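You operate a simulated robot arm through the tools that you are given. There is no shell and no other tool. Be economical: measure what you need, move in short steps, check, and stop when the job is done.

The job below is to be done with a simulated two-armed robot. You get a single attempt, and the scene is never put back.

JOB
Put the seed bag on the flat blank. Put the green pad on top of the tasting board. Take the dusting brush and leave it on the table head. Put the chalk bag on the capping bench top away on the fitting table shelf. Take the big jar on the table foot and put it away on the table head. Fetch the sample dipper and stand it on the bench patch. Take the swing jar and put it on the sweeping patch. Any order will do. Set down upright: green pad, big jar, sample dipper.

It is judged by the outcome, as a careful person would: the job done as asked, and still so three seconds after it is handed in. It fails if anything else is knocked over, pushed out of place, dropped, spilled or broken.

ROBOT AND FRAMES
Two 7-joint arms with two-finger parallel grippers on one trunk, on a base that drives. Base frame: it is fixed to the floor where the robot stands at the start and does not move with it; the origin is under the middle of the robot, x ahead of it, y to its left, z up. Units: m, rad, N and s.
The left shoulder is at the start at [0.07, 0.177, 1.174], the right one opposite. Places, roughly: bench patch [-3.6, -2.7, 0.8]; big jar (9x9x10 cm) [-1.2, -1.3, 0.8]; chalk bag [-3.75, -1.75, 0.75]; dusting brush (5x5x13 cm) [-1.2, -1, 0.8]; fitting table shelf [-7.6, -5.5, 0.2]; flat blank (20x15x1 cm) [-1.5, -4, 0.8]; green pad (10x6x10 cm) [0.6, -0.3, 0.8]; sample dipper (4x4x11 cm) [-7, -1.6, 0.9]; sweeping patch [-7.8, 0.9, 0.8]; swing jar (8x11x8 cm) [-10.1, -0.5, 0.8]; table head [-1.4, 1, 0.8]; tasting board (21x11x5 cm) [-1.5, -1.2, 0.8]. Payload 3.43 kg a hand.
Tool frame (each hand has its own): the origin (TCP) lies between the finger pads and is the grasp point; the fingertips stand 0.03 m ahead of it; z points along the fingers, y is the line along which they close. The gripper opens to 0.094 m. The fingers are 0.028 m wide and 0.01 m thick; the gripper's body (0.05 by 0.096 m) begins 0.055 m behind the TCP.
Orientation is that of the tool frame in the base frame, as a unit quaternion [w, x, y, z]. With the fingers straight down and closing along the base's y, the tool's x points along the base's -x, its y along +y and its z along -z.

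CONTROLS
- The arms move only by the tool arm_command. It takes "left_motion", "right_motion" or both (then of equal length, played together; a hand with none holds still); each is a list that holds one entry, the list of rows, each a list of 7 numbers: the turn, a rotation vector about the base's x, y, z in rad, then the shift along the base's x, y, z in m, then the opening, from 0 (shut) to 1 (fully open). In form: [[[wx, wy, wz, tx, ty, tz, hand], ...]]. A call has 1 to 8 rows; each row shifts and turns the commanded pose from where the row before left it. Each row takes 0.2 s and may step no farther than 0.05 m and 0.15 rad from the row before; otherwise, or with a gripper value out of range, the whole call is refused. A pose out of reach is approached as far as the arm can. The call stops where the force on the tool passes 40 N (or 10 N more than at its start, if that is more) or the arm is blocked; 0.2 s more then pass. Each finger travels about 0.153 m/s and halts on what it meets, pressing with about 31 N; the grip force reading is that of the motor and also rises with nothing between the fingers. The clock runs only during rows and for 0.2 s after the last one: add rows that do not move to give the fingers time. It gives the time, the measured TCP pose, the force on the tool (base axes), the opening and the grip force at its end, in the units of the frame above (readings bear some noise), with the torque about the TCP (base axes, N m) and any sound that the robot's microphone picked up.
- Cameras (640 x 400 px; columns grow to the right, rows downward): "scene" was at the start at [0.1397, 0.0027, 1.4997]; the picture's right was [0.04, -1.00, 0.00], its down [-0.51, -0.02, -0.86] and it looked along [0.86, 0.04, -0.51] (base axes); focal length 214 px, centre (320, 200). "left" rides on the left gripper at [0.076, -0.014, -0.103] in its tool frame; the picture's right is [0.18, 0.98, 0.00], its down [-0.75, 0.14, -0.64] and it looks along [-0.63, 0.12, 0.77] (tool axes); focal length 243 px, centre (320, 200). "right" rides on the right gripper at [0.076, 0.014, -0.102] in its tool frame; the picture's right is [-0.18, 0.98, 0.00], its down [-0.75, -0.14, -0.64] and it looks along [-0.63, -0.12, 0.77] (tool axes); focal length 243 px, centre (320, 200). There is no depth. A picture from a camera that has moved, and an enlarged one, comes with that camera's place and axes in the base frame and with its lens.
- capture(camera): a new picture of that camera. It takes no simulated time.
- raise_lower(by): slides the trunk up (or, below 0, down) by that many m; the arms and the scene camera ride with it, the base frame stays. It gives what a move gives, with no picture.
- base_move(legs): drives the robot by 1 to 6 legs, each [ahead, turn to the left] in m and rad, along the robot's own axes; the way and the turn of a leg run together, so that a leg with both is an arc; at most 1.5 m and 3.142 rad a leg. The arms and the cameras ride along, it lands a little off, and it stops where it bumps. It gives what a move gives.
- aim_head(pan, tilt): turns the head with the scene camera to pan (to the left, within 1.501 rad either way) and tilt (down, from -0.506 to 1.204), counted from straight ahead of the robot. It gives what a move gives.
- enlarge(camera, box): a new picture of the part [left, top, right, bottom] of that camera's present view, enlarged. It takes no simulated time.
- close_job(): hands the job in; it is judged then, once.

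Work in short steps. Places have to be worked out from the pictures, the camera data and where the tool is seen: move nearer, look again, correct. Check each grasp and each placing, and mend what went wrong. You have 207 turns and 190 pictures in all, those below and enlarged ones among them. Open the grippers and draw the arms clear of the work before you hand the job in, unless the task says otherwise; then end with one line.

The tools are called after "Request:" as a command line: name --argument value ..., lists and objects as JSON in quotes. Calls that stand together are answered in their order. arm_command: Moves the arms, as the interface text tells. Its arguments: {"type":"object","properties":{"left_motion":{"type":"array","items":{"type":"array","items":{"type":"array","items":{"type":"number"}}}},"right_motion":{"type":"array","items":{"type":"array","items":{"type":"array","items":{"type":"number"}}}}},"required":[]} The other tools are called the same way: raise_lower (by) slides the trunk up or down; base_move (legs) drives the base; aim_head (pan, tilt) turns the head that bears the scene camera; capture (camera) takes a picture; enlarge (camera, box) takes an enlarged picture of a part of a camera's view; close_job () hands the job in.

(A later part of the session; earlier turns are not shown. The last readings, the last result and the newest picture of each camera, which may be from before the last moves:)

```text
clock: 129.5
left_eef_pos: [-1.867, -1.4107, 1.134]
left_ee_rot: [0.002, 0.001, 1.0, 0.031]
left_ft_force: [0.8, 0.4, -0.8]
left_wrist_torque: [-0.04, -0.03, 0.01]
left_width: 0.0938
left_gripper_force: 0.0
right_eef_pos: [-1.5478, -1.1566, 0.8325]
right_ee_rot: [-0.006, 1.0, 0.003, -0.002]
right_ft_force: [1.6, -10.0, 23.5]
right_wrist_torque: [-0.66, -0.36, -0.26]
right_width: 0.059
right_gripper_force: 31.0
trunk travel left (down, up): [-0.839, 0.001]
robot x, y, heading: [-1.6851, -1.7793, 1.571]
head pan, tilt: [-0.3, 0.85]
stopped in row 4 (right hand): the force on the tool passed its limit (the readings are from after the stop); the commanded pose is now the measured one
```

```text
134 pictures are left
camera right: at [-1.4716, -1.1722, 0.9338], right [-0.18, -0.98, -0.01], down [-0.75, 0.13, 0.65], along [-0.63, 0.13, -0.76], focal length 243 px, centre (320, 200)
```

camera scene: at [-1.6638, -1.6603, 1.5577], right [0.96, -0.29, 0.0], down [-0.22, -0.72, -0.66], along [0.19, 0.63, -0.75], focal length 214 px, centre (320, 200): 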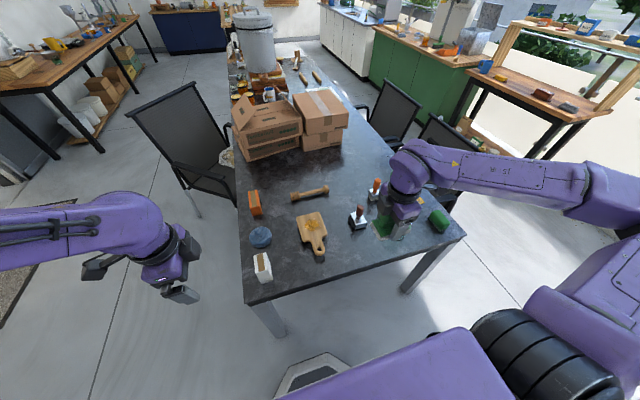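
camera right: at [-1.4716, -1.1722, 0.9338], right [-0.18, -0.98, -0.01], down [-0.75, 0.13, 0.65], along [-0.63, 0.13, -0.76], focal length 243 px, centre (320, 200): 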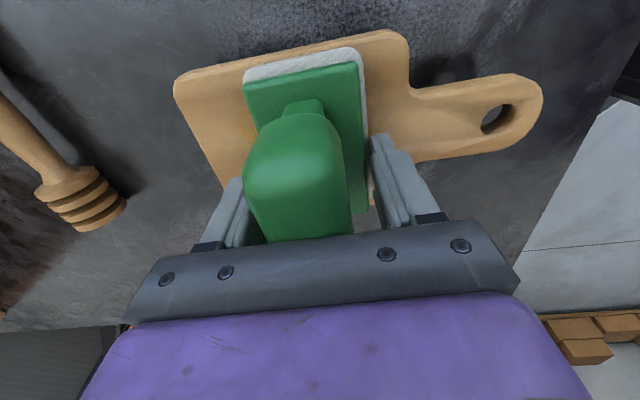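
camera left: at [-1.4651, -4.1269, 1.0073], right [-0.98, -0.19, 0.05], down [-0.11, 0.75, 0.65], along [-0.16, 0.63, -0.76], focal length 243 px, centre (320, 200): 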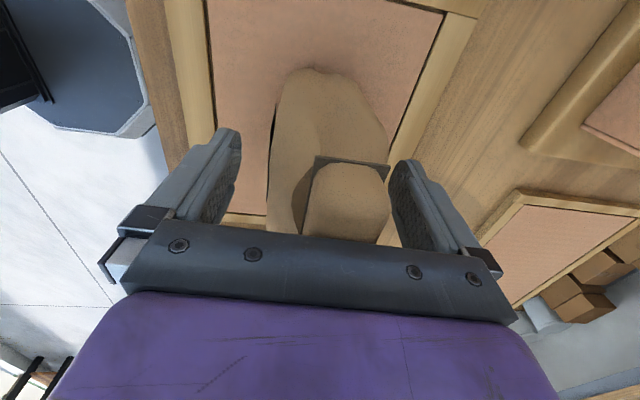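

Contact with the board. Release and rise.

Request:
arm_command --right_motion '[[[0, 0, 0, 0, 0, 0.001, 0], [0, 0, 0, 0, 0, 0, 0.8], [0, 0, 0, 0, 0, 0, 1], [0, 0, 0, 0, 0, 0, 1], [0, 0, 0, 0, 0, 0.03, 1], [0, 0, 0, 0, 0, 0.04, 1], [0, 0, 0, 0, 0, 0.045, 1], [0, 0, 0, 0, 0, 0.045, 1]]]'

Request:
capture --camera "right"

Request:
enlarge --camera "scene" --box '[230, 160, 470, 290]'

```text
clock: 131.3
left_eef_pos: [-1.8656, -1.4081, 1.1314]
left_ee_rot: [0.002, 0.0, 1.0, 0.029]
left_ft_force: [0.0, -0.2, 0.1]
left_wrist_torque: [0.0, 0.03, -0.02]
left_width: 0.0937
left_gripper_force: 0.1
right_eef_pos: [-1.5473, -1.1555, 0.99]
right_ee_rot: [-0.005, 1.0, 0.005, 0.0]
right_ft_force: [0.6, -0.2, 0.1]
right_wrist_torque: [-0.02, 0.02, -0.03]
right_width: 0.0939
right_gripper_force: 0.1
trunk travel left (down, up): [-0.839, 0.001]
robot x, y, heading: [-1.6887, -1.7863, 1.571]
head pan, tilt: [-0.3, 0.85]
```

```text
133 pictures are left
camera right: at [-1.4716, -1.1692, 1.0905], right [-0.18, -0.98, -0.01], down [-0.75, 0.13, 0.64], along [-0.63, 0.12, -0.77], focal length 243 px, centre (320, 200)
```

right: 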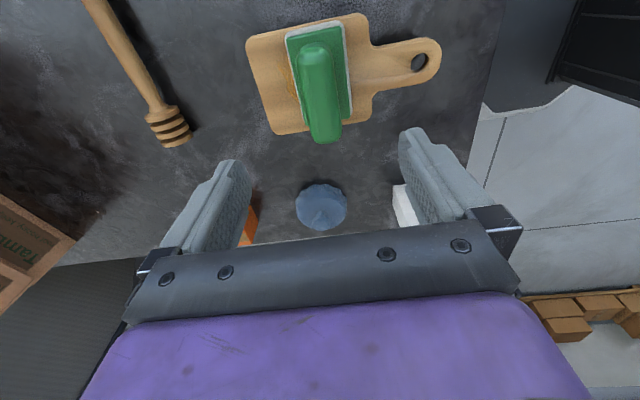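

```text
2.67 times, centred on (350, 225) of scene
camera zoom: at [-1.6642, -1.6608, 1.5576], right [0.96, -0.29, 0.0], down [-0.22, -0.72, -0.66], along [0.19, 0.63, -0.75], focal length 572 px, centre (240, 133)
```

zoom: 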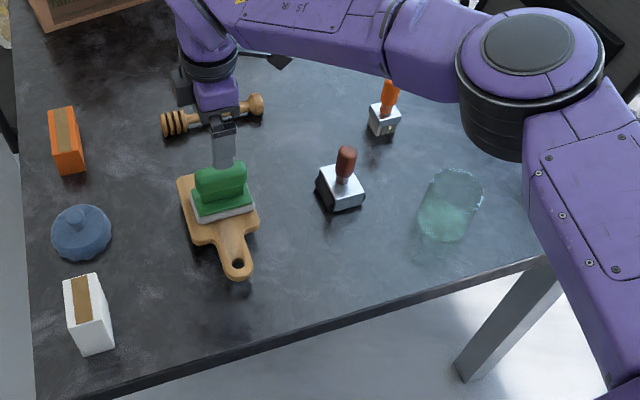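

Green pad is on the board. Raise and retract the right hand, then shift the base east to face the brush and jar.

Request:
arm_command --right_motion '[[[0, 0, 0, 0.02, -0.02, 0.04, 1], [0, 0, 0, 0.02, -0.02, 0.04, 1], [0, 0, 0, 0.02, -0.02, 0.04, 1], [0, 0, 0, 0.02, -0.04, 0, 1], [0, 0, 0, 0.02, -0.04, 0, 1], [0, 0, 0, 0, -0.05, 0, 1], [0, 0, 0, 0, -0.05, 0, 1]]]'

Request:
base_move --legs '[[0, -1.35], [0.5, 0], [0, 1.35]]'

Request:
aim_head --pan 0.0 --tilt 0.9

Request:
capture --camera "scene"

Request:
capture --camera "right"

Request:
capture --camera "left"

```text
clock: 132.9
left_eef_pos: [-1.8656, -1.4078, 1.1325]
left_ee_rot: [0.001, 0.001, 1.0, 0.029]
left_ft_force: [0.5, -0.3, 0.6]
left_wrist_torque: [0.04, 0.0, 0.02]
left_width: 0.0939
left_gripper_force: 0.1
right_eef_pos: [-1.4424, -1.3997, 1.1092]
right_ee_rot: [-0.006, 1.0, 0.004, -0.001]
right_ft_force: [-0.3, -0.2, -0.6]
right_wrist_torque: [0.04, -0.01, 0.02]
right_width: 0.0942
right_gripper_force: 0.1
trunk travel left (down, up): [-0.839, 0.001]
robot x, y, heading: [-1.6864, -1.7861, 1.578]
head pan, tilt: [-0.3, 0.85]
```

```text
clock: 142.5
left_eef_pos: [-1.3561, -1.2959, 1.1315]
left_ee_rot: [0.003, 0.02, 0.999, 0.029]
left_ft_force: [-0.3, 0.5, 0.0]
left_wrist_torque: [0.02, -0.02, -0.01]
left_width: 0.0939
left_gripper_force: 0.0
right_eef_pos: [-0.9336, -1.302, 1.1087]
right_ee_rot: [-0.005, 1.0, -0.017, 0.0]
right_ft_force: [-0.3, 0.2, -0.1]
right_wrist_torque: [-0.02, 0.05, 0.0]
right_width: 0.0941
right_gripper_force: 0.1
trunk travel left (down, up): [-0.839, 0.001]
robot x, y, heading: [-1.1923, -1.6794, 1.532]
head pan, tilt: [-0.3, 0.85]
```

```text
clock: 143.3
left_eef_pos: [-1.3555, -1.2963, 1.1315]
left_ee_rot: [0.003, 0.02, 0.999, 0.028]
left_ft_force: [0.5, 0.0, -0.1]
left_wrist_torque: [-0.02, -0.03, -0.01]
left_width: 0.0941
left_gripper_force: 0.0
right_eef_pos: [-0.9345, -1.3032, 1.1095]
right_ee_rot: [-0.005, 1.0, -0.016, -0.001]
right_ft_force: [-0.3, 0.2, -0.7]
right_wrist_torque: [-0.01, -0.01, 0.04]
right_width: 0.0943
right_gripper_force: 0.1
trunk travel left (down, up): [-0.839, 0.001]
robot x, y, heading: [-1.1912, -1.68, 1.53]
head pan, tilt: [0.0, 0.901]
```

```text
131 pictures are left
camera scene: at [-1.1877, -1.5563, 1.5538], right [1.0, -0.04, 0.0], down [-0.03, -0.78, -0.62], along [0.02, 0.62, -0.78], focal length 214 px, centre (320, 200)
```

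scene: 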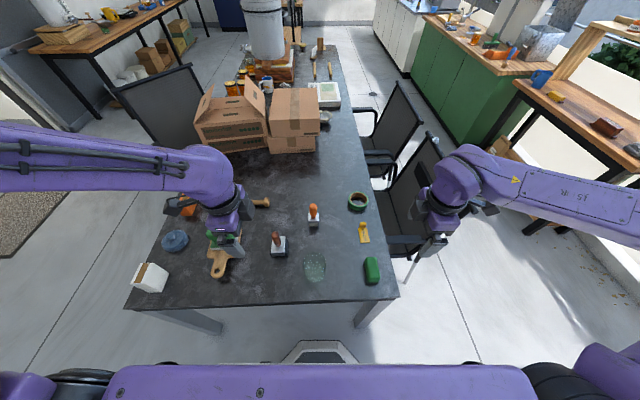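

```text
130 pictures are left
camera right: at [-0.8594, -1.3206, 1.2101], right [-0.22, -0.98, -0.01], down [-0.75, 0.16, 0.64], along [-0.63, 0.15, -0.76], focal length 243 px, centre (320, 200)
```

right: 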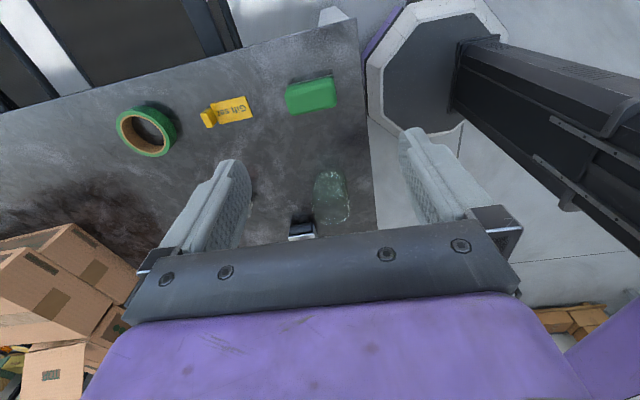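

```text
129 pictures are left
camera left: at [-1.4347, -1.3143, 1.2323], right [-0.14, 0.99, 0.06], down [0.75, 0.07, 0.65], along [0.64, 0.14, -0.76], focal length 243 px, centre (320, 200)
```

left: 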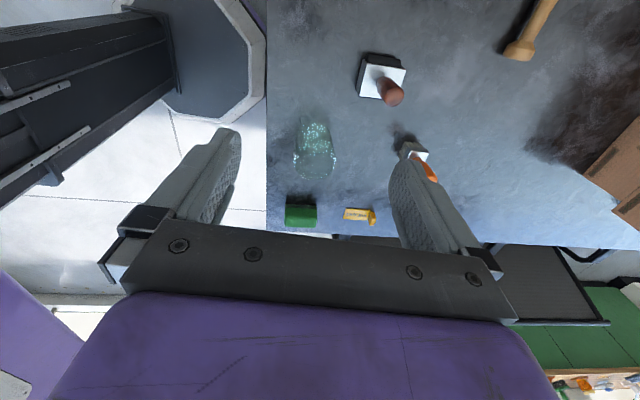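

Zoom in on the jar and brush.

Request:
enlarge --camera "scene" --box '[250, 180, 390, 300]'

Request:
enlarge --camera "left" --box '[250, 30, 450, 230]'

```text
3.33 times, centred on (320, 240) of scene
camera zoom: at [-1.1877, -1.5563, 1.5538], right [1.0, -0.04, 0.0], down [-0.03, -0.78, -0.62], along [0.02, 0.62, -0.78], focal length 715 px, centre (320, 67)
```

zoom: 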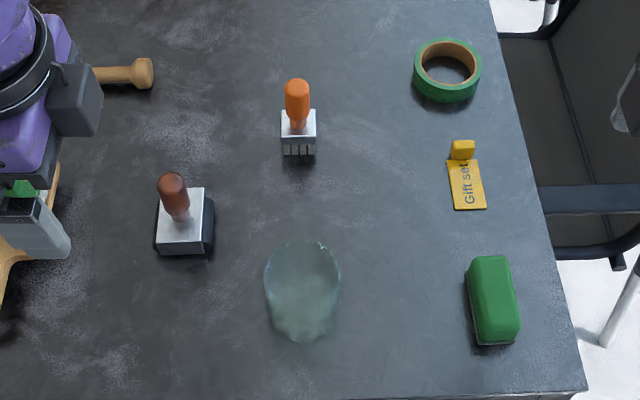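

```text
2.00 times, centred on (350, 130) of left
camera zoom: at [-1.4347, -1.3143, 1.2323], right [-0.14, 0.99, 0.06], down [0.75, 0.07, 0.65], along [0.64, 0.14, -0.76], focal length 485 px, centre (260, 340)
```

zoom: 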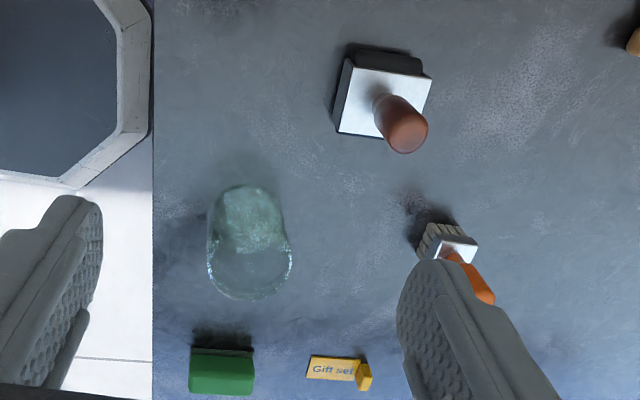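

Orange-handled brush (-1.199,-1.05) matches the dusting brush; jar centre (-1.199,-1.267), rim ≈0.85. Move the left hand over the brush, correcting its small tilt.

Request:
arm_command --left_motion '[[[-0.028, 0, 0, 0.026, 0.041, 0, 1], [-0.028, 0, 0, 0.026, 0.041, 0, 1], [0, 0, 0, 0.026, 0.041, 0, 1], [0, 0, 0, 0.026, 0.041, 0, 1], [0, 0, 0, 0.026, 0.041, 0, 1], [0, 0, 0, 0.026, 0.041, 0, 1], [0, 0, 0, 0, 0, -0.045, 1], [0, 0, 0, 0, 0, -0.045, 1]]]'

Request:
capture --camera "left"

```text
clock: 145.1
left_eef_pos: [-1.202, -1.0481, 1.0412]
left_ee_rot: [0.003, 0.02, 1.0, 0.0]
left_ft_force: [0.4, 0.1, -0.4]
left_wrist_torque: [0.0, 0.0, -0.01]
left_width: 0.0941
left_gripper_force: 0.1
right_eef_pos: [-0.9347, -1.3028, 1.1081]
right_ee_rot: [-0.004, 1.0, -0.017, -0.001]
right_ft_force: [-0.5, -0.5, -0.7]
right_wrist_torque: [-0.04, -0.02, -0.03]
right_width: 0.0937
right_gripper_force: 0.0
trunk travel left (down, up): [-0.839, 0.001]
robot x, y, heading: [-1.1917, -1.6792, 1.53]
head pan, tilt: [0.0, 0.901]
```

```text
126 pictures are left
camera left: at [-1.2791, -1.0608, 1.1432], right [-0.14, 0.99, 0.0], down [0.75, 0.11, 0.65], along [0.64, 0.09, -0.76], focal length 243 px, centre (320, 200)
```

left: 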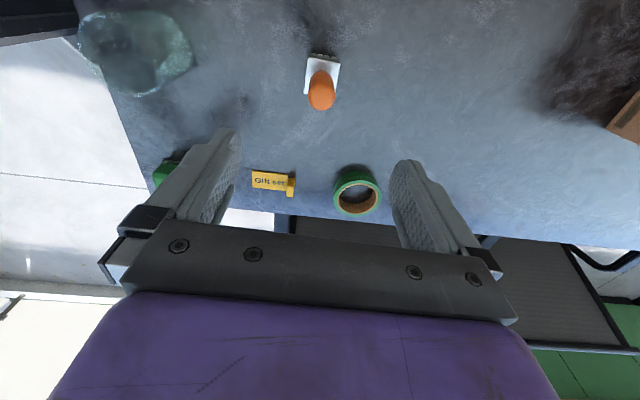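

Aligned. Descend to z≈0.852 and close on the handle.

Request:
arm_command --left_motion '[[[0, 0, 0, 0.003, 0, -0.045, 1], [0, 0, 0, 0, 0, -0.045, 1], [0, 0, 0, 0, 0, -0.045, 1], [0, 0, 0, 0, 0, -0.045, 1], [0, 0, 0, 0, 0, -0.008, 1]]]'

Request:
capture --camera "left"

```text
clock: 146.3
left_eef_pos: [-1.2048, -1.0575, 0.8562]
left_ee_rot: [0.004, 0.019, 1.0, 0.002]
left_ft_force: [0.6, -0.3, -0.1]
left_wrist_torque: [0.02, -0.04, -0.02]
left_width: 0.0941
left_gripper_force: 0.1
left hand out of reach, approached as far as the arm can: row 4
right_eef_pos: [-0.9336, -1.3031, 1.1087]
right_ee_rot: [-0.006, 1.0, -0.017, 0.0]
right_ft_force: [0.2, -0.3, -0.4]
right_wrist_torque: [0.02, -0.02, 0.03]
right_width: 0.0939
right_gripper_force: 0.0
trunk travel left (down, up): [-0.839, 0.001]
robot x, y, heading: [-1.1938, -1.6822, 1.537]
head pan, tilt: [0.0, 0.901]
```

```text
125 pictures are left
camera left: at [-1.283, -1.0698, 0.9579], right [-0.14, 0.99, 0.0], down [0.75, 0.11, 0.65], along [0.64, 0.1, -0.76], focal length 243 px, centre (320, 200)
```

left: 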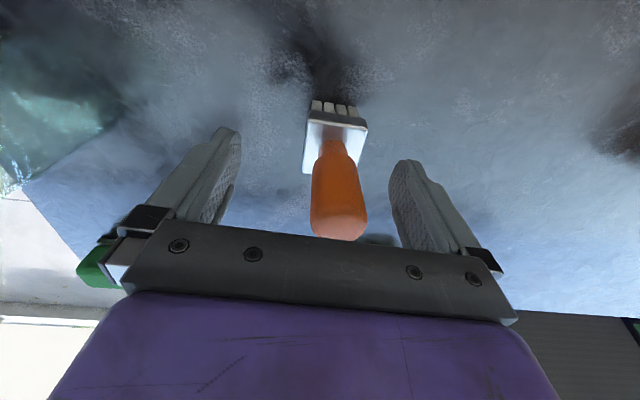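

Handle is ~7 mm toward +y; nudge and close, then lift.

Request:
arm_command --left_motion '[[[0, 0, 0, 0.003, 0.008, 0, 1], [0, 0, 0, 0, 0, 0, 0], [0, 0, 0, 0, 0, 0, 0], [0, 0, 0, 0, 0, 0, 0], [0, 0, 0, 0, 0, 0, 0], [0, 0, 0, 0, 0, 0.03, 0], [0, 0, 0, 0, 0, 0.04, 0], [0, 0, 0, 0, 0, 0.04, 0]]]'

Request:
capture --camera "left"

```text
clock: 148.1
left_eef_pos: [-1.1958, -1.0335, 0.9604]
left_ee_rot: [0.002, 0.021, 1.0, 0.001]
left_ft_force: [-0.6, 0.1, -0.4]
left_wrist_torque: [0.03, 0.02, -0.02]
left_width: 0.0317
left_gripper_force: 31.4
left hand out of reach, approached as far as the arm can: row 1, 6, 7, 8
right_eef_pos: [-0.934, -1.3032, 1.1084]
right_ee_rot: [-0.005, 1.0, -0.016, -0.001]
right_ft_force: [0.1, -0.7, 0.2]
right_wrist_torque: [0.01, -0.01, 0.0]
right_width: 0.0938
right_gripper_force: 0.1
trunk travel left (down, up): [-0.839, 0.001]
robot x, y, heading: [-1.1956, -1.683, 1.532]
head pan, tilt: [0.0, 0.901]
```

```text
124 pictures are left
camera left: at [-1.2741, -1.0459, 1.0621], right [-0.14, 0.99, 0.0], down [0.75, 0.11, 0.65], along [0.64, 0.09, -0.76], focal length 243 px, centre (320, 200)
```

left: 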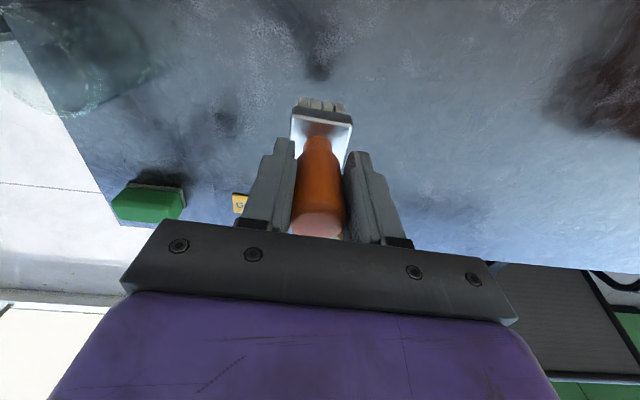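

Brush held. Move the left hand up and aside, and bring the right hand over the jar's near rim (x=-1.199, y=-1.311).

Request:
arm_command --left_motion '[[[0, 0, 0, -0.02, -0.01, 0.04, 0], [0, 0, 0, -0.02, -0.01, 0.04, 0], [0, 0, 0, -0.02, -0.02, 0.04, 0], [0, 0, 0, -0.03, -0.03, 0.02, 0], [0, 0, 0, -0.03, -0.03, 0.02, 0], [0, 0, 0, -0.03, -0.03, 0, 0], [0, 0, 0, -0.03, -0.03, 0, 0]]]'

Request:
arm_command --right_motion '[[[0, 0, 0, -0.045, 0, 0, 1], [0, 0, 0, -0.045, 0, 0, 1], [0, 0, 0, -0.045, 0, 0, 1], [0, 0, 0, -0.045, 0, 0, 1], [0, 0, 0, -0.045, 0, 0, 1], [0, 0, 0, -0.04, -0.008, 0, 1], [0, 0, 0, 0, 0, -0.045, 1], [0, 0, 0, 0, 0, -0.045, 1]]]'

Request:
capture --camera "right"

Request:
capture --camera "scene"

```text
clock: 149.7
left_eef_pos: [-1.3189, -0.9897, 1.1271]
left_ee_rot: [0.004, 0.02, 1.0, 0.001]
left_ft_force: [-0.2, 0.3, -1.4]
left_wrist_torque: [-0.03, -0.01, 0.02]
left_width: 0.0313
left_gripper_force: 31.1
left hand out of reach, approached as far as the arm can: row 1, 2, 3, 4, 5, 6, 7
right_eef_pos: [-0.9357, -1.3031, 1.1086]
right_ee_rot: [-0.005, 1.0, -0.016, 0.0]
right_ft_force: [-0.3, 0.4, 0.1]
right_wrist_torque: [-0.02, 0.02, -0.01]
right_width: 0.0941
right_gripper_force: 0.1
trunk travel left (down, up): [-0.839, 0.001]
robot x, y, heading: [-1.1921, -1.6812, 1.532]
head pan, tilt: [0.0, 0.901]
```

```text
clock: 151.5
left_eef_pos: [-1.3185, -0.9886, 1.129]
left_ee_rot: [0.004, 0.021, 1.0, 0.0]
left_ft_force: [-0.6, -0.4, -0.4]
left_wrist_torque: [-0.03, 0.02, -0.01]
left_width: 0.0308
left_gripper_force: 30.9
right_eef_pos: [-1.2001, -1.3102, 1.0154]
right_ee_rot: [-0.006, 1.0, -0.016, -0.001]
right_ft_force: [-0.4, 0.2, -0.5]
right_wrist_torque: [-0.02, -0.05, 0.0]
right_width: 0.0938
right_gripper_force: 0.1
trunk travel left (down, up): [-0.839, 0.001]
robot x, y, heading: [-1.1914, -1.6802, 1.534]
head pan, tilt: [0.0, 0.901]
```

```text
123 pictures are left
camera right: at [-1.1253, -1.3281, 1.1179], right [-0.22, -0.98, -0.01], down [-0.75, 0.16, 0.64], along [-0.63, 0.15, -0.76], focal length 243 px, centre (320, 200)
```

right: 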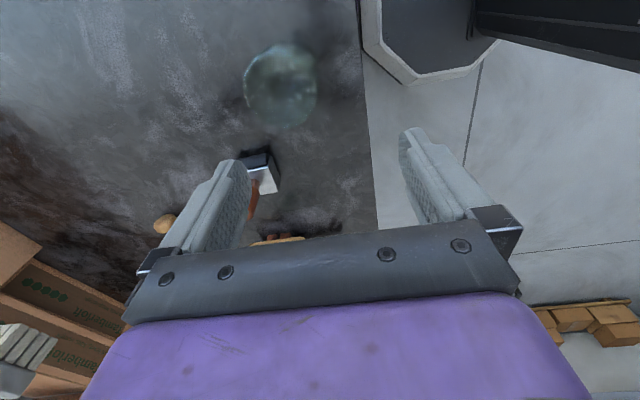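

```text
122 pictures are left
camera scene: at [-1.1874, -1.5548, 1.5537], right [1.0, -0.04, 0.0], down [-0.03, -0.78, -0.62], along [0.02, 0.62, -0.78], focal length 214 px, centre (320, 200)
```

scene: 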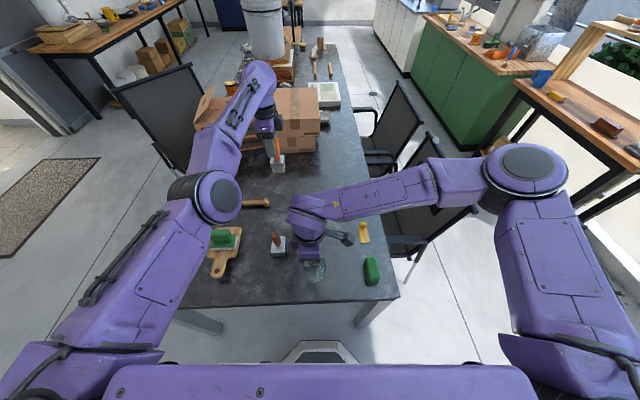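

Zoom on the jar rim from the right camera.

Request:
enlarge --camera "right" --box '[210, 20, 370, 160]'

```text
2.86 times, centred on (290, 90) of right
camera zoom: at [-1.1253, -1.3281, 1.1179], right [-0.22, -0.98, -0.01], down [-0.75, 0.16, 0.64], along [-0.63, 0.15, -0.76], focal length 693 px, centre (406, 514)
```

zoom: 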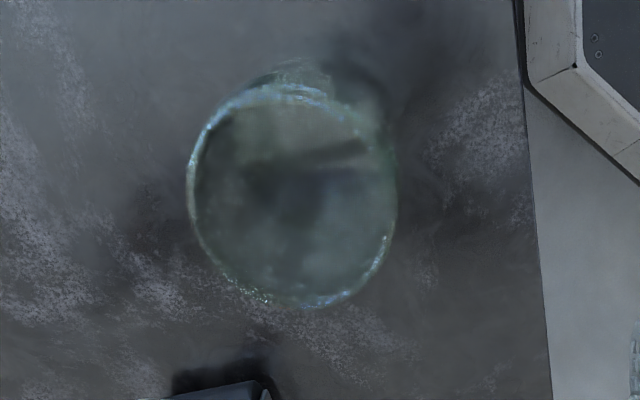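

Rim measures ~7.6 cm across, so a full-diameter grasp fits. Centre (-1.194,-1.267). Align and descend to just above the rim.

Request:
arm_command --right_motion '[[[0, 0, 0, 0.003, 0.022, 0, 1], [0, 0, 0, 0.003, 0.021, 0, 1], [0, 0, 0, 0, 0, -0.045, 1], [0, 0, 0, 0, 0, -0.045, 1], [0, 0, 0, 0, 0, -0.02, 1]]]'

Request:
capture --camera "right"

Request:
enlarge --camera "scene" --box '[270, 180, 390, 290]'

```text
clock: 152.7
left_eef_pos: [-1.3181, -0.9894, 1.1283]
left_ee_rot: [0.004, 0.02, 1.0, 0.0]
left_ft_force: [-0.2, 0.6, -1.2]
left_wrist_torque: [0.02, -0.01, -0.01]
left_width: 0.0309
left_gripper_force: 30.9
right_eef_pos: [-1.1949, -1.2676, 0.9085]
right_ee_rot: [-0.005, 1.0, -0.015, -0.001]
right_ft_force: [-0.1, -0.6, 0.6]
right_wrist_torque: [0.0, 0.01, 0.0]
right_width: 0.0938
right_gripper_force: 0.0
trunk travel left (down, up): [-0.839, 0.001]
robot x, y, heading: [-1.1889, -1.681, 1.535]
head pan, tilt: [0.0, 0.901]
```

```text
120 pictures are left
camera right: at [-1.1191, -1.2851, 1.0096], right [-0.22, -0.98, -0.01], down [-0.75, 0.16, 0.64], along [-0.63, 0.15, -0.76], focal length 243 px, centre (320, 200)
```

right: 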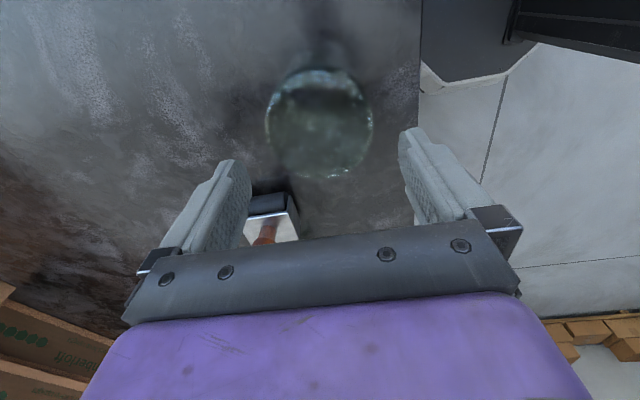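

```text
3.64 times, centred on (330, 235) of scene
camera zoom: at [-1.1879, -1.556, 1.5538], right [1.0, -0.04, 0.0], down [-0.03, -0.78, -0.62], along [0.02, 0.62, -0.78], focal length 780 px, centre (284, 73)
```

zoom: 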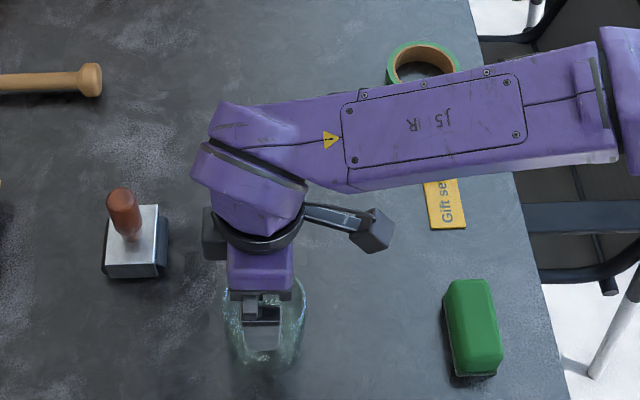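

Two-view consistency puts the rim at z≈0.83, diameter ≈8.2 cm, centred. Descend around it to z≈0.80.

Request:
arm_command --right_motion '[[[0, 0, 0, 0.002, 0, -0.03, 1], [0, 0, 0, 0, 0, -0.02, 1], [0, 0, 0, 0, 0, -0.02, 1], [0, 0, 0, 0, 0, -0.02, 1], [0, 0, 0, 0, 0, -0.016, 1]]]'

Request:
capture --camera "right"

```text
clock: 153.9
left_eef_pos: [-1.3181, -0.9899, 1.1291]
left_ee_rot: [0.004, 0.02, 1.0, 0.0]
left_ft_force: [-0.1, 0.3, -1.2]
left_wrist_torque: [0.01, -0.01, 0.02]
left_width: 0.0306
left_gripper_force: 30.7
right_eef_pos: [-1.1904, -1.2671, 0.8036]
right_ee_rot: [-0.004, 1.0, -0.015, -0.002]
right_ft_force: [0.3, 0.5, 0.5]
right_wrist_torque: [-0.02, 0.0, -0.06]
right_width: 0.0939
right_gripper_force: 0.0
trunk travel left (down, up): [-0.839, 0.001]
robot x, y, heading: [-1.1937, -1.6802, 1.53]
head pan, tilt: [0.0, 0.901]
```

```text
118 pictures are left
camera right: at [-1.1158, -1.2852, 0.9044], right [-0.22, -0.98, -0.01], down [-0.75, 0.16, 0.64], along [-0.63, 0.15, -0.76], focal length 243 px, centre (320, 200)
```

right: 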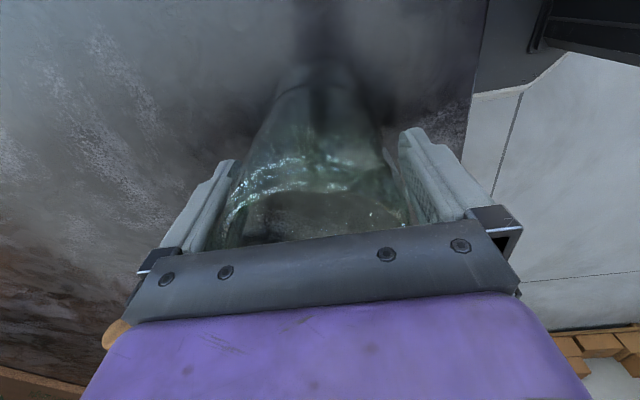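

The open jar is between the fingers with no contact. Close and lift slowly.

Request:
arm_command --right_motion '[[[0, 0, 0, 0, 0, 0, 0.5], [0, 0, 0, 0, 0, 0, 0], [0, 0, 0, 0, 0, 0, 0], [0, 0, 0, 0, 0, 0.02, 0], [0, 0, 0, 0, 0, 0.03, 0], [0, 0, 0, 0, 0, 0.04, 0]]]'

Request:
capture --camera "right"

Request:
capture --camera "scene"

```text
clock: 155.3
left_eef_pos: [-1.3188, -0.9893, 1.1291]
left_ee_rot: [0.004, 0.02, 1.0, 0.001]
left_ft_force: [0.1, -1.4, -0.5]
left_wrist_torque: [0.01, 0.03, -0.03]
left_width: 0.0303
left_gripper_force: 31.2
right_eef_pos: [-1.1905, -1.2682, 0.8935]
right_ee_rot: [-0.004, 1.0, -0.017, -0.001]
right_ft_force: [0.4, -0.3, -2.1]
right_wrist_torque: [0.03, -0.01, 0.02]
right_width: 0.0853
right_gripper_force: 31.1
trunk travel left (down, up): [-0.839, 0.001]
robot x, y, heading: [-1.1916, -1.6787, 1.534]
head pan, tilt: [0.0, 0.901]
```

```text
117 pictures are left
camera right: at [-1.1163, -1.2856, 0.9956], right [-0.22, -0.98, -0.01], down [-0.75, 0.16, 0.64], along [-0.63, 0.15, -0.77], focal length 243 px, centre (320, 200)
```

right: 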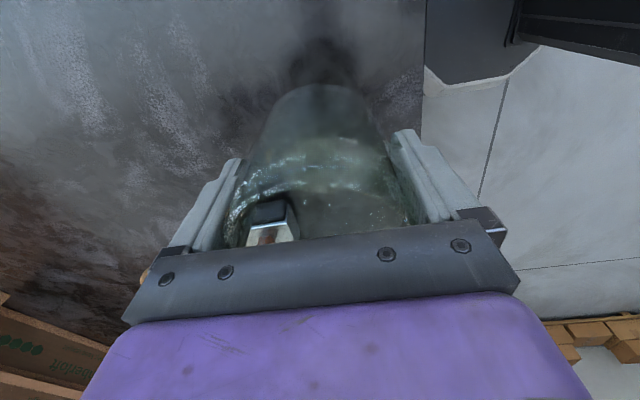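

```text
116 pictures are left
camera scene: at [-1.1877, -1.5564, 1.5537], right [1.0, -0.04, 0.0], down [-0.03, -0.78, -0.62], along [0.02, 0.62, -0.78], focal length 214 px, centre (320, 200)
```

scene: 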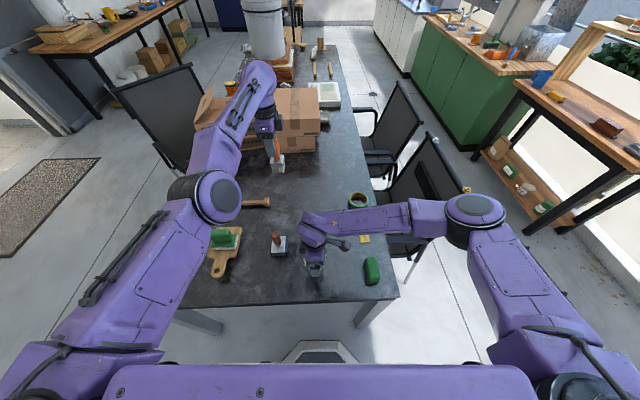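

Jar held (0.085). Lift it further and fold both arms in before driving around to the table head.

Request:
arm_command --right_motion '[[[0, 0, 0, 0.02, 0, 0.04, 0], [0, 0, 0, 0.02, 0, 0.04, 0], [0, 0, 0, 0.03, -0.01, 0.035, 0], [0, 0, 0, 0.04, -0.01, 0.02, 0], [0, 0, 0, 0.04, -0.01, 0, 0], [0, 0, 0, 0.04, -0.01, 0, 0]]]' --left_motion '[[[0, 0, 0, -0.005, -0.04, 0.02, 0], [0, 0, 0, -0.005, -0.04, 0.02, 0], [0, 0, 0, -0.005, -0.045, 0, 0], [0, 0, 0, -0.005, -0.045, 0, 0], [0, 0, 0, -0.005, -0.045, 0, 0], [0, 0, 0, -0.005, -0.045, 0, 0]]]'

Request:
base_move --legs '[[-0.4, 0], [0, -1.535], [1.1, 0]]'

Request:
aim_head --pan 1.3 --tilt 0.5

Request:
capture --camera "scene"

```text
clock: 156.7
left_eef_pos: [-1.2985, -1.0061, 1.207]
left_ee_rot: [0.002, 0.02, 1.0, 0.001]
left_ft_force: [-0.7, -0.1, -0.9]
left_wrist_torque: [0.06, 0.01, -0.03]
left_width: 0.0303
left_gripper_force: 30.9
left hand out of reach, approached as far as the arm can: row 1, 2, 3, 4, 5, 6
right_eef_pos: [-0.9986, -1.3111, 1.0283]
right_ee_rot: [-0.005, 1.0, -0.016, -0.001]
right_ft_force: [0.5, -0.3, -2.5]
right_wrist_torque: [0.0, 0.0, 0.0]
right_width: 0.0855
right_gripper_force: 31.3
trunk travel left (down, up): [-0.839, 0.001]
robot x, y, heading: [-1.1902, -1.685, 1.537]
head pan, tilt: [0.0, 0.901]
```

```text
clock: 168.2
left_eef_pos: [0.5653, -1.9608, 1.2066]
left_ee_rot: [0.003, 0.714, 0.7, -0.001]
left_ft_force: [0.2, 0.8, -0.7]
left_wrist_torque: [-0.01, -0.01, -0.01]
left_width: 0.0292
left_gripper_force: 31.5
right_eef_pos: [0.2688, -2.2665, 1.0284]
right_ee_rot: [0.004, -0.702, 0.712, -0.003]
right_ft_force: [0.5, -0.1, -2.6]
right_wrist_torque: [0.0, 0.01, 0.02]
right_width: 0.0849
right_gripper_force: 31.1
trunk travel left (down, up): [-0.839, 0.001]
robot x, y, heading: [-0.1061, -2.0837, -0.022]
head pan, tilt: [0.0, 0.901]
```

```text
clock: 169.6
left_eef_pos: [0.5643, -1.9604, 1.206]
left_ee_rot: [0.002, 0.714, 0.701, -0.002]
left_ft_force: [-0.3, -0.5, -0.4]
left_wrist_torque: [-0.01, 0.0, -0.03]
left_width: 0.0292
left_gripper_force: 31.0
right_eef_pos: [0.2677, -2.2658, 1.0267]
right_ee_rot: [0.004, -0.703, 0.711, -0.003]
right_ft_force: [-0.3, 0.6, -3.3]
right_wrist_torque: [0.02, -0.02, -0.02]
right_width: 0.0849
right_gripper_force: 31.6
trunk travel left (down, up): [-0.839, 0.001]
robot x, y, heading: [-0.1075, -2.0828, -0.017]
head pan, tilt: [1.3, 0.499]
```

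```text
115 pictures are left
camera scene: at [-0.0312, -1.9981, 1.5876], right [0.96, -0.29, 0.0], down [-0.14, -0.46, -0.88], along [0.25, 0.84, -0.48], focal length 214 px, centre (320, 200)
```

scene: 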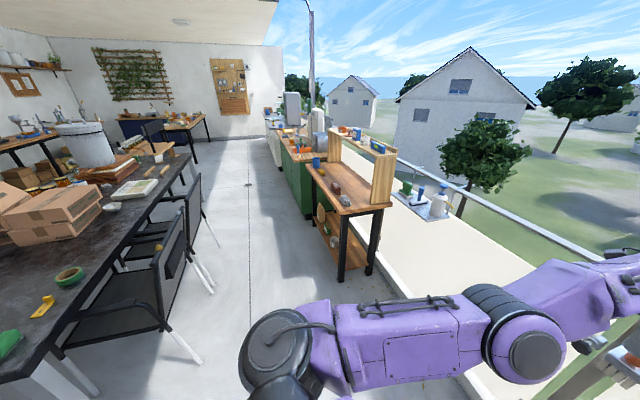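

The left grip width is slowly shrinking and the left arm is stuck extended. Check the brush and try to draw the left arm back with a small yaw.

Request:
arm_command --left_motion '[[[0, 0, 0.1, -0.03, 0.01, -0.03, 0], [0, 0, 0.1, -0.03, 0.01, -0.03, 0], [0, 0, 0.1, -0.03, 0.01, -0.03, 0], [0, 0, 0.1, -0.03, 0.01, -0.03, 0]]]'

Request:
capture --camera "left"

```text
clock: 170.6
left_eef_pos: [0.5841, -1.9465, 1.1023]
left_ee_rot: [0.002, 0.56, 0.828, -0.001]
left_ft_force: [-0.8, 0.2, -0.9]
left_wrist_torque: [0.0, 0.03, 0.06]
left_width: 0.0292
left_gripper_force: 31.4
left hand out of reach, approached as far as the arm can: row 1, 2, 3, 4
right_eef_pos: [0.2676, -2.2662, 1.0264]
right_ee_rot: [0.003, -0.702, 0.712, -0.002]
right_ft_force: [-0.5, -0.8, -2.0]
right_wrist_torque: [-0.03, 0.01, 0.01]
right_width: 0.0851
right_gripper_force: 31.2
trunk travel left (down, up): [-0.839, 0.001]
robot x, y, heading: [-0.1037, -2.0828, -0.023]
head pan, tilt: [1.3, 0.499]
```

```text
114 pictures are left
camera left: at [0.5413, -1.8816, 1.2044], right [0.84, 0.54, 0.0], down [0.41, -0.64, 0.65], along [0.35, -0.55, -0.76], focal length 243 px, centre (320, 200)
```

left: 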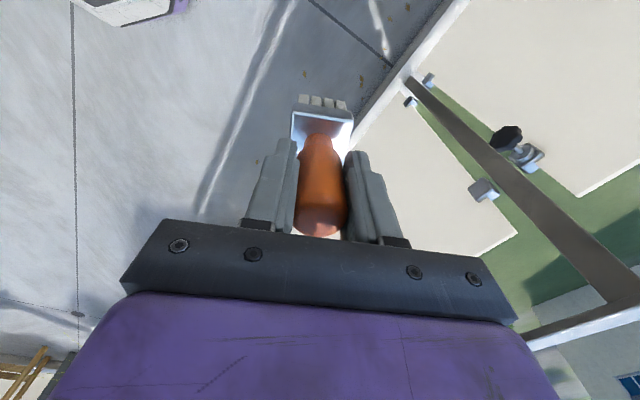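

Brush is secure. Continue yawing left hand back to neutral, then retract.

Request:
arm_command --left_motion '[[[0, 0, 0.15, 0, 0, 0, 0], [0, 0, 0.15, 0, 0, 0, 0], [0, 0, 0.15, 0, 0, 0, 0], [0, 0, 0.15, 0, 0, 0, 0], [0, 0, 0.15, 0, 0, 0, 0], [0, 0, 0.15, -0.03, 0, 0, 0], [0, 0, 0.15, -0.03, 0, 0, 0], [0, 0, 0.1, -0.03, 0, 0, 0]]]'

Request:
arm_command --left_motion '[[[0, 0, 0, -0.03, 0, -0.0, 0], [0, 0, 0, -0.03, 0, -0.0, 0], [0, 0, 0, -0.03, 0, -0.0, 0], [0, 0, 0, -0.03, 0, -0.0, 0]]]'

Request:
aim_head --pan 0.5 --tilt 0.5

Request:
capture --camera "scene"

```text
clock: 172.4
left_eef_pos: [0.5802, -1.9637, 1.1075]
left_ee_rot: [0.003, 0.019, 1.0, 0.001]
left_ft_force: [-0.1, 0.7, -1.0]
left_wrist_torque: [-0.02, 0.04, 0.0]
left_width: 0.0288
left_gripper_force: 31.0
left hand out of reach, approached as far as the arm can: row 6, 7, 8
right_eef_pos: [0.269, -2.266, 1.0279]
right_ee_rot: [0.005, -0.703, 0.711, -0.003]
right_ft_force: [-0.4, -0.5, -2.6]
right_wrist_torque: [-0.01, -0.01, -0.02]
right_width: 0.0848
right_gripper_force: 31.0
trunk travel left (down, up): [-0.839, 0.001]
robot x, y, heading: [-0.1071, -2.0845, -0.021]
head pan, tilt: [1.3, 0.499]
```

```text
clock: 173.4
left_eef_pos: [0.5738, -1.9895, 1.1151]
left_ee_rot: [0.003, 0.02, 1.0, 0.001]
left_ft_force: [0.3, 0.9, -0.7]
left_wrist_torque: [0.0, -0.02, -0.04]
left_width: 0.0289
left_gripper_force: 31.0
left hand out of reach, approached as far as the arm can: row 1, 2, 3, 4
right_eef_pos: [0.2679, -2.267, 1.0272]
right_ee_rot: [0.004, -0.703, 0.711, -0.004]
right_ft_force: [-0.2, -0.3, -2.7]
right_wrist_torque: [0.02, 0.04, -0.02]
right_width: 0.0846
right_gripper_force: 30.5
trunk travel left (down, up): [-0.839, 0.001]
robot x, y, heading: [-0.1056, -2.0832, -0.016]
head pan, tilt: [1.3, 0.499]
```

```text
clock: 174.6
left_eef_pos: [0.5732, -1.9887, 1.1151]
left_ee_rot: [0.002, 0.022, 1.0, 0.001]
left_ft_force: [0.3, 0.0, -0.6]
left_wrist_torque: [0.01, 0.04, 0.03]
left_width: 0.0289
left_gripper_force: 30.4
right_eef_pos: [0.2671, -2.2668, 1.0274]
right_ee_rot: [0.004, -0.703, 0.711, -0.003]
right_ft_force: [-0.7, 0.5, -2.7]
right_wrist_torque: [0.0, -0.01, 0.01]
right_width: 0.0848
right_gripper_force: 31.2
trunk travel left (down, up): [-0.839, 0.001]
robot x, y, heading: [-0.1091, -2.0809, -0.019]
head pan, tilt: [0.499, 0.499]
```

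```text
113 pictures are left
camera scene: at [0.0233, -2.0431, 1.5876], right [0.46, -0.89, 0.0], down [-0.42, -0.22, -0.88], along [0.78, 0.41, -0.48], focal length 214 px, centre (320, 200)
```

scene: 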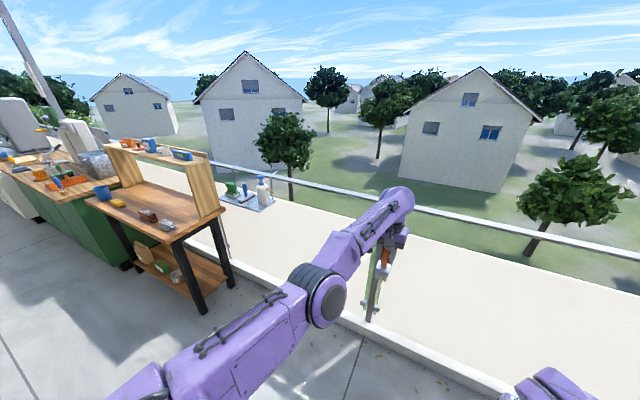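

The left arm seems near its straight-elbow singularity. Try pitching the hand (fingers forward) while pulling back to bend the elbow.

Request:
arm_command --left_motion '[[[0, -0.1, 0, -0.03, 0.02, 0, 0], [0, -0.1, 0, -0.03, 0.02, 0, 0], [0, -0.1, 0, -0.03, 0.02, 0, 0], [0, -0.1, 0, -0.03, 0.02, 0, 0], [0, -0.1, 0, -0.03, 0, 0, 0]]]'

```text
clock: 175.8
left_eef_pos: [0.6718, -1.9619, 1.1341]
left_ee_rot: [0.25, 0.02, 0.968, 0.007]
left_ft_force: [0.0, 0.2, -0.3]
left_wrist_torque: [0.02, 0.01, -0.02]
left_width: 0.0285
left_gripper_force: 30.8
left hand out of reach, approached as far as the arm can: row 1, 2, 3, 4, 5
right_eef_pos: [0.2688, -2.267, 1.0279]
right_ee_rot: [0.004, -0.702, 0.712, -0.003]
right_ft_force: [0.2, 1.0, -2.1]
right_wrist_torque: [0.0, 0.0, 0.01]
right_width: 0.0847
right_gripper_force: 30.9
trunk travel left (down, up): [-0.839, 0.001]
robot x, y, heading: [-0.1057, -2.0799, -0.017]
head pan, tilt: [0.499, 0.499]
```

Wrist stayed put. Test lowering and moving outward to find a direction that bends the elbow.

Request:
arm_command --left_motion '[[[0, 0.1, 0, 0, 0, -0.04, 0], [0, 0.1, 0, 0, 0, -0.04, 0], [0, 0.1, 0, 0, 0, -0.04, 0], [0, 0.1, 0, 0, 0, -0.04, 0], [0, 0.1, 0, -0.04, 0, 0, 0], [0, 0, 0, -0.04, 0, 0, 0], [0, 0, 0, -0.04, 0, 0, 0]]]'

Request:
capture --camera "scene"

```text
clock: 177.3
left_eef_pos: [0.5767, -1.9422, 0.9696]
left_ee_rot: [0.002, 0.021, 1.0, 0.001]
left_ft_force: [0.3, 0.0, -1.6]
left_wrist_torque: [-0.04, 0.05, -0.04]
left_width: 0.0289
left_gripper_force: 31.0
left hand out of reach, approached as far as the arm can: row 1, 2, 3, 4, 5, 6, 7
right_eef_pos: [0.2691, -2.2655, 1.0279]
right_ee_rot: [0.004, -0.702, 0.712, -0.003]
right_ft_force: [0.3, 0.3, -1.8]
right_wrist_torque: [0.0, -0.02, 0.01]
right_width: 0.0848
right_gripper_force: 31.0
trunk travel left (down, up): [-0.839, 0.001]
robot x, y, heading: [-0.1075, -2.0805, -0.021]
head pan, tilt: [0.499, 0.499]
```

```text
112 pictures are left
camera scene: at [0.0237, -2.043, 1.5876], right [0.46, -0.89, 0.0], down [-0.42, -0.22, -0.88], along [0.78, 0.41, -0.48], focal length 214 px, centre (320, 200)
```

scene: 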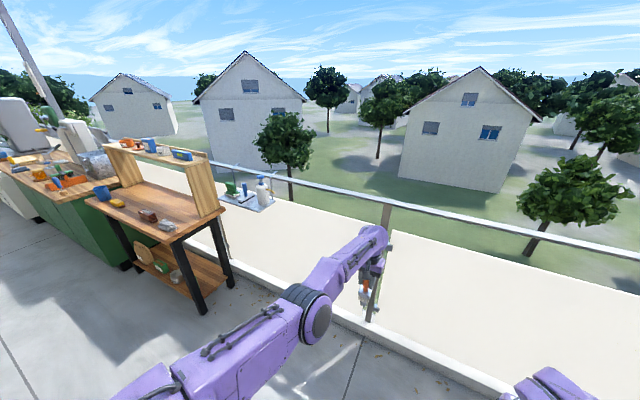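

Try pulling back with the opposite pitch (fingers tilting back).

Request:
arm_command --left_motion '[[[0, 0.1, 0, -0.045, 0, 0, 0], [0, 0.1, 0, -0.045, 0, 0, 0], [0, 0.1, 0, -0.045, 0, 0, 0], [0, 0, 0, -0.045, 0, 0, 0]]]'

Request:
arm_command --left_motion '[[[0, 0, 0, -0.03, 0.04, 0, 0], [0, 0, 0, -0.03, 0.04, 0, 0], [0, 0, 0, -0.03, 0.04, 0, 0], [0, 0, 0, -0.03, 0.04, 0, 0], [0, 0, 0, -0.03, 0.04, 0, 0]]]'

```text
clock: 178.3
left_eef_pos: [0.5108, -1.9674, 0.9509]
left_ee_rot: [-0.148, 0.02, 0.989, -0.003]
left_ft_force: [0.5, -0.5, -0.9]
left_wrist_torque: [-0.01, -0.02, 0.01]
left_width: 0.0288
left_gripper_force: 30.7
left hand out of reach, approached as far as the arm can: row 1, 2, 3, 4
right_eef_pos: [0.2687, -2.2669, 1.0273]
right_ee_rot: [0.004, -0.702, 0.712, -0.003]
right_ft_force: [0.4, -0.2, -1.4]
right_wrist_torque: [-0.01, -0.01, 0.01]
right_width: 0.0847
right_gripper_force: 30.9
trunk travel left (down, up): [-0.839, 0.001]
robot x, y, heading: [-0.1047, -2.0833, -0.02]
head pan, tilt: [0.499, 0.499]
```

```text
clock: 179.6
left_eef_pos: [0.5148, -1.7865, 0.9133]
left_ee_rot: [-0.148, 0.02, 0.989, -0.004]
left_ft_force: [-0.3, -0.1, -1.4]
left_wrist_torque: [-0.01, 0.04, -0.01]
left_width: 0.0289
left_gripper_force: 31.4
left hand out of reach, approached as far as the arm can: row 1, 2, 3, 4, 5
right_eef_pos: [0.2678, -2.2658, 1.0273]
right_ee_rot: [0.004, -0.703, 0.711, -0.004]
right_ft_force: [0.5, 0.7, -2.1]
right_wrist_torque: [-0.01, -0.01, 0.03]
right_width: 0.0848
right_gripper_force: 31.3
trunk travel left (down, up): [-0.839, 0.001]
robot x, y, heading: [-0.1094, -2.0848, -0.017]
head pan, tilt: [0.499, 0.499]
```

Try sweeping the left hand inward/right with the hand tilt restored.

Request:
arm_command --left_motion '[[[0, -0.1, 0, 0, 0, 0.04, 0], [0, -0.1, 0, 0, 0, 0.04, 0], [0, -0.1, 0, 0, 0, 0.04, 0], [0, 0, 0, -0.03, -0.03, 0, 0], [0, 0, 0, -0.03, -0.03, 0, 0], [0, 0, 0, -0.03, -0.03, 0, 0], [0, 0, 0, -0.03, -0.03, 0, 0], [0, 0, 0, -0.03, -0.03, 0, 0]]]'

Request:
aim_head --pan 0.8 --tilt 0.9

Request:
capture --camera "scene"

```text
clock: 181.3
left_eef_pos: [0.5823, -1.9414, 1.0091]
left_ee_rot: [0.001, 0.02, 1.0, 0.002]
left_ft_force: [-0.2, 0.2, -0.3]
left_wrist_torque: [0.04, -0.03, 0.02]
left_width: 0.0289
left_gripper_force: 30.9
left hand out of reach, approached as far as the arm can: row 1, 2, 3, 4, 5, 6, 7, 8
right_eef_pos: [0.2676, -2.2666, 1.026]
right_ee_rot: [0.005, -0.703, 0.711, -0.002]
right_ft_force: [0.6, 0.0, -2.1]
right_wrist_torque: [0.04, 0.05, -0.03]
right_width: 0.0849
right_gripper_force: 30.9
trunk travel left (down, up): [-0.839, 0.001]
robot x, y, heading: [-0.1068, -2.0851, -0.019]
head pan, tilt: [0.499, 0.499]
```

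```text
clock: 182.2
left_eef_pos: [0.5818, -1.9393, 1.0089]
left_ee_rot: [0.002, 0.021, 1.0, 0.001]
left_ft_force: [0.4, -0.3, -0.6]
left_wrist_torque: [0.02, 0.04, 0.01]
left_width: 0.029
left_gripper_force: 31.4
right_eef_pos: [0.2676, -2.2664, 1.0277]
right_ee_rot: [0.004, -0.703, 0.711, -0.003]
right_ft_force: [0.3, 0.3, -2.2]
right_wrist_torque: [-0.01, -0.01, 0.01]
right_width: 0.0847
right_gripper_force: 31.5
trunk travel left (down, up): [-0.839, 0.001]
robot x, y, heading: [-0.1052, -2.083, -0.023]
head pan, tilt: [0.799, 0.901]
```

```text
111 pictures are left
camera scene: at [-0.0035, -2.0317, 1.5538], right [0.7, -0.71, 0.0], down [-0.56, -0.55, -0.62], along [0.44, 0.44, -0.78], focal length 214 px, centre (320, 200)
```

scene: 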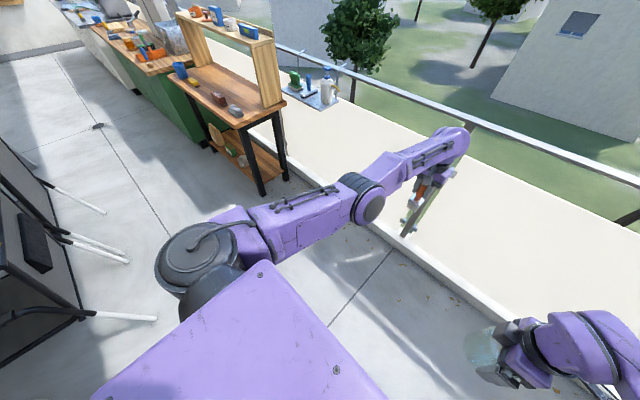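

The elbow appears to have passed its straight point to the wrong side. Extend fully outward, then pull back.

Request:
arm_command --left_motion '[[[0, 0, 0, 0.05, 0, 0, 0], [0, 0, 0, 0.05, 0, 0, 0], [0, 0, 0, 0.05, 0, 0, 0], [0, 0, 0, -0.05, 0, 0, 0], [0, 0, 0, -0.05, 0, 0, 0], [0, 0, 0, -0.05, 0, 0, 0], [0, 0, 0, -0.05, 0, 0, 0], [0, 0, 0, -0.05, 0, 0, 0]]]'

```text
clock: 184.0
left_eef_pos: [0.334, -1.9372, 1.012]
left_ee_rot: [0.005, 0.02, 1.0, 0.001]
left_ft_force: [0.0, -0.3, -0.5]
left_wrist_torque: [0.01, -0.01, -0.02]
left_width: 0.0291
left_gripper_force: 30.6
left hand out of reach, approached as far as the arm can: row 1, 2, 3
right_eef_pos: [0.2665, -2.2662, 1.0278]
right_ee_rot: [0.005, -0.703, 0.712, -0.004]
right_ft_force: [-0.2, -0.3, -1.6]
right_wrist_torque: [0.04, -0.01, 0.02]
right_width: 0.0847
right_gripper_force: 30.7
trunk travel left (down, up): [-0.839, 0.001]
robot x, y, heading: [-0.1098, -2.0861, -0.018]
head pan, tilt: [0.799, 0.901]
```

Freed. Raise the left hand and drive north along the corridor east of the chairs.

Request:
arm_command --left_motion '[[[0, 0, 0, 0, 0, 0.04, 0], [0, 0, 0, 0, 0, 0.04, 0], [0, 0, 0, -0.03, 0.02, 0.03, 0]]]' --right_motion '[[[0, 0, 0, 0, 0, 0.04, 0], [0, 0, 0, 0, 0, 0.04, 0], [0, 0, 0, -0.02, 0, 0.0, 0]]]'

Request:
base_move --legs '[[0, 1.58], [1.4, 0], [1.4, 0]]'

Request:
aim_head --pan 1.0 --tilt 0.4

Request:
capture --camera "scene"

```text
clock: 184.8
left_eef_pos: [0.3024, -1.9156, 1.1209]
left_ee_rot: [0.005, 0.021, 1.0, -0.001]
left_ft_force: [-0.2, -0.3, -0.6]
left_wrist_torque: [-0.02, -0.02, -0.02]
left_width: 0.029
left_gripper_force: 30.5
right_eef_pos: [0.2477, -2.2679, 1.1074]
right_ee_rot: [0.005, -0.703, 0.711, -0.004]
right_ft_force: [-0.1, -0.2, -1.7]
right_wrist_torque: [-0.02, 0.03, -0.01]
right_width: 0.0844
right_gripper_force: 30.5
trunk travel left (down, up): [-0.839, 0.001]
robot x, y, heading: [-0.1092, -2.0788, -0.022]
head pan, tilt: [0.799, 0.901]
```

```text
clock: 202.2
left_eef_pos: [-0.1526, 1.131, 1.1212]
left_ee_rot: [0.002, -0.683, 0.73, 0.003]
left_ft_force: [0.1, -0.2, 0.0]
left_wrist_torque: [-0.02, -0.03, 0.03]
left_width: 0.0291
left_gripper_force: 31.2
right_eef_pos: [0.1998, 1.0691, 1.1078]
right_ee_rot: [-0.005, 1.0, -0.017, -0.001]
right_ft_force: [-0.2, -0.2, -2.0]
right_wrist_torque: [0.01, -0.03, -0.03]
right_width: 0.0847
right_gripper_force: 30.7
trunk travel left (down, up): [-0.839, 0.001]
robot x, y, heading: [0.0025, 0.7187, 1.533]
head pan, tilt: [0.799, 0.901]
```

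```text
clock: 203.1
left_eef_pos: [-0.1522, 1.1327, 1.1214]
left_ee_rot: [0.002, -0.684, 0.73, 0.002]
left_ft_force: [-0.8, 0.1, -1.3]
left_wrist_torque: [-0.03, -0.02, 0.02]
left_width: 0.0289
left_gripper_force: 30.8
right_eef_pos: [0.1994, 1.0696, 1.1068]
right_ee_rot: [-0.005, 1.0, -0.018, 0.0]
right_ft_force: [-0.6, 0.1, -2.0]
right_wrist_torque: [-0.03, 0.01, -0.01]
right_width: 0.0845
right_gripper_force: 30.8
trunk travel left (down, up): [-0.839, 0.001]
robot x, y, heading: [0.0041, 0.7174, 1.529]
head pan, tilt: [1.0, 0.4]
```

```text
110 pictures are left
camera scene: at [-0.0686, 0.8195, 1.5967], right [0.57, 0.82, 0.0], down [0.32, -0.22, -0.92], along [-0.75, 0.53, -0.39], focal length 214 px, centre (320, 200)
```

scene: 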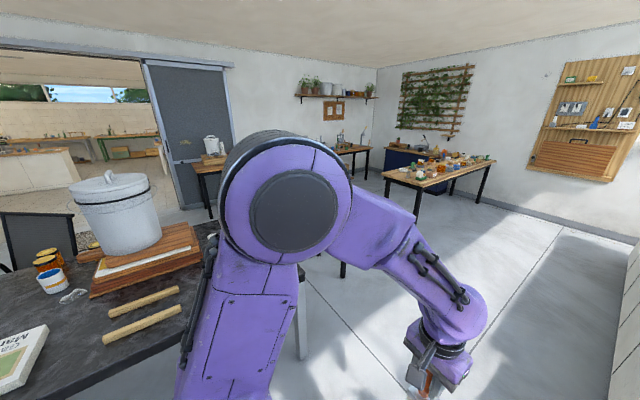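

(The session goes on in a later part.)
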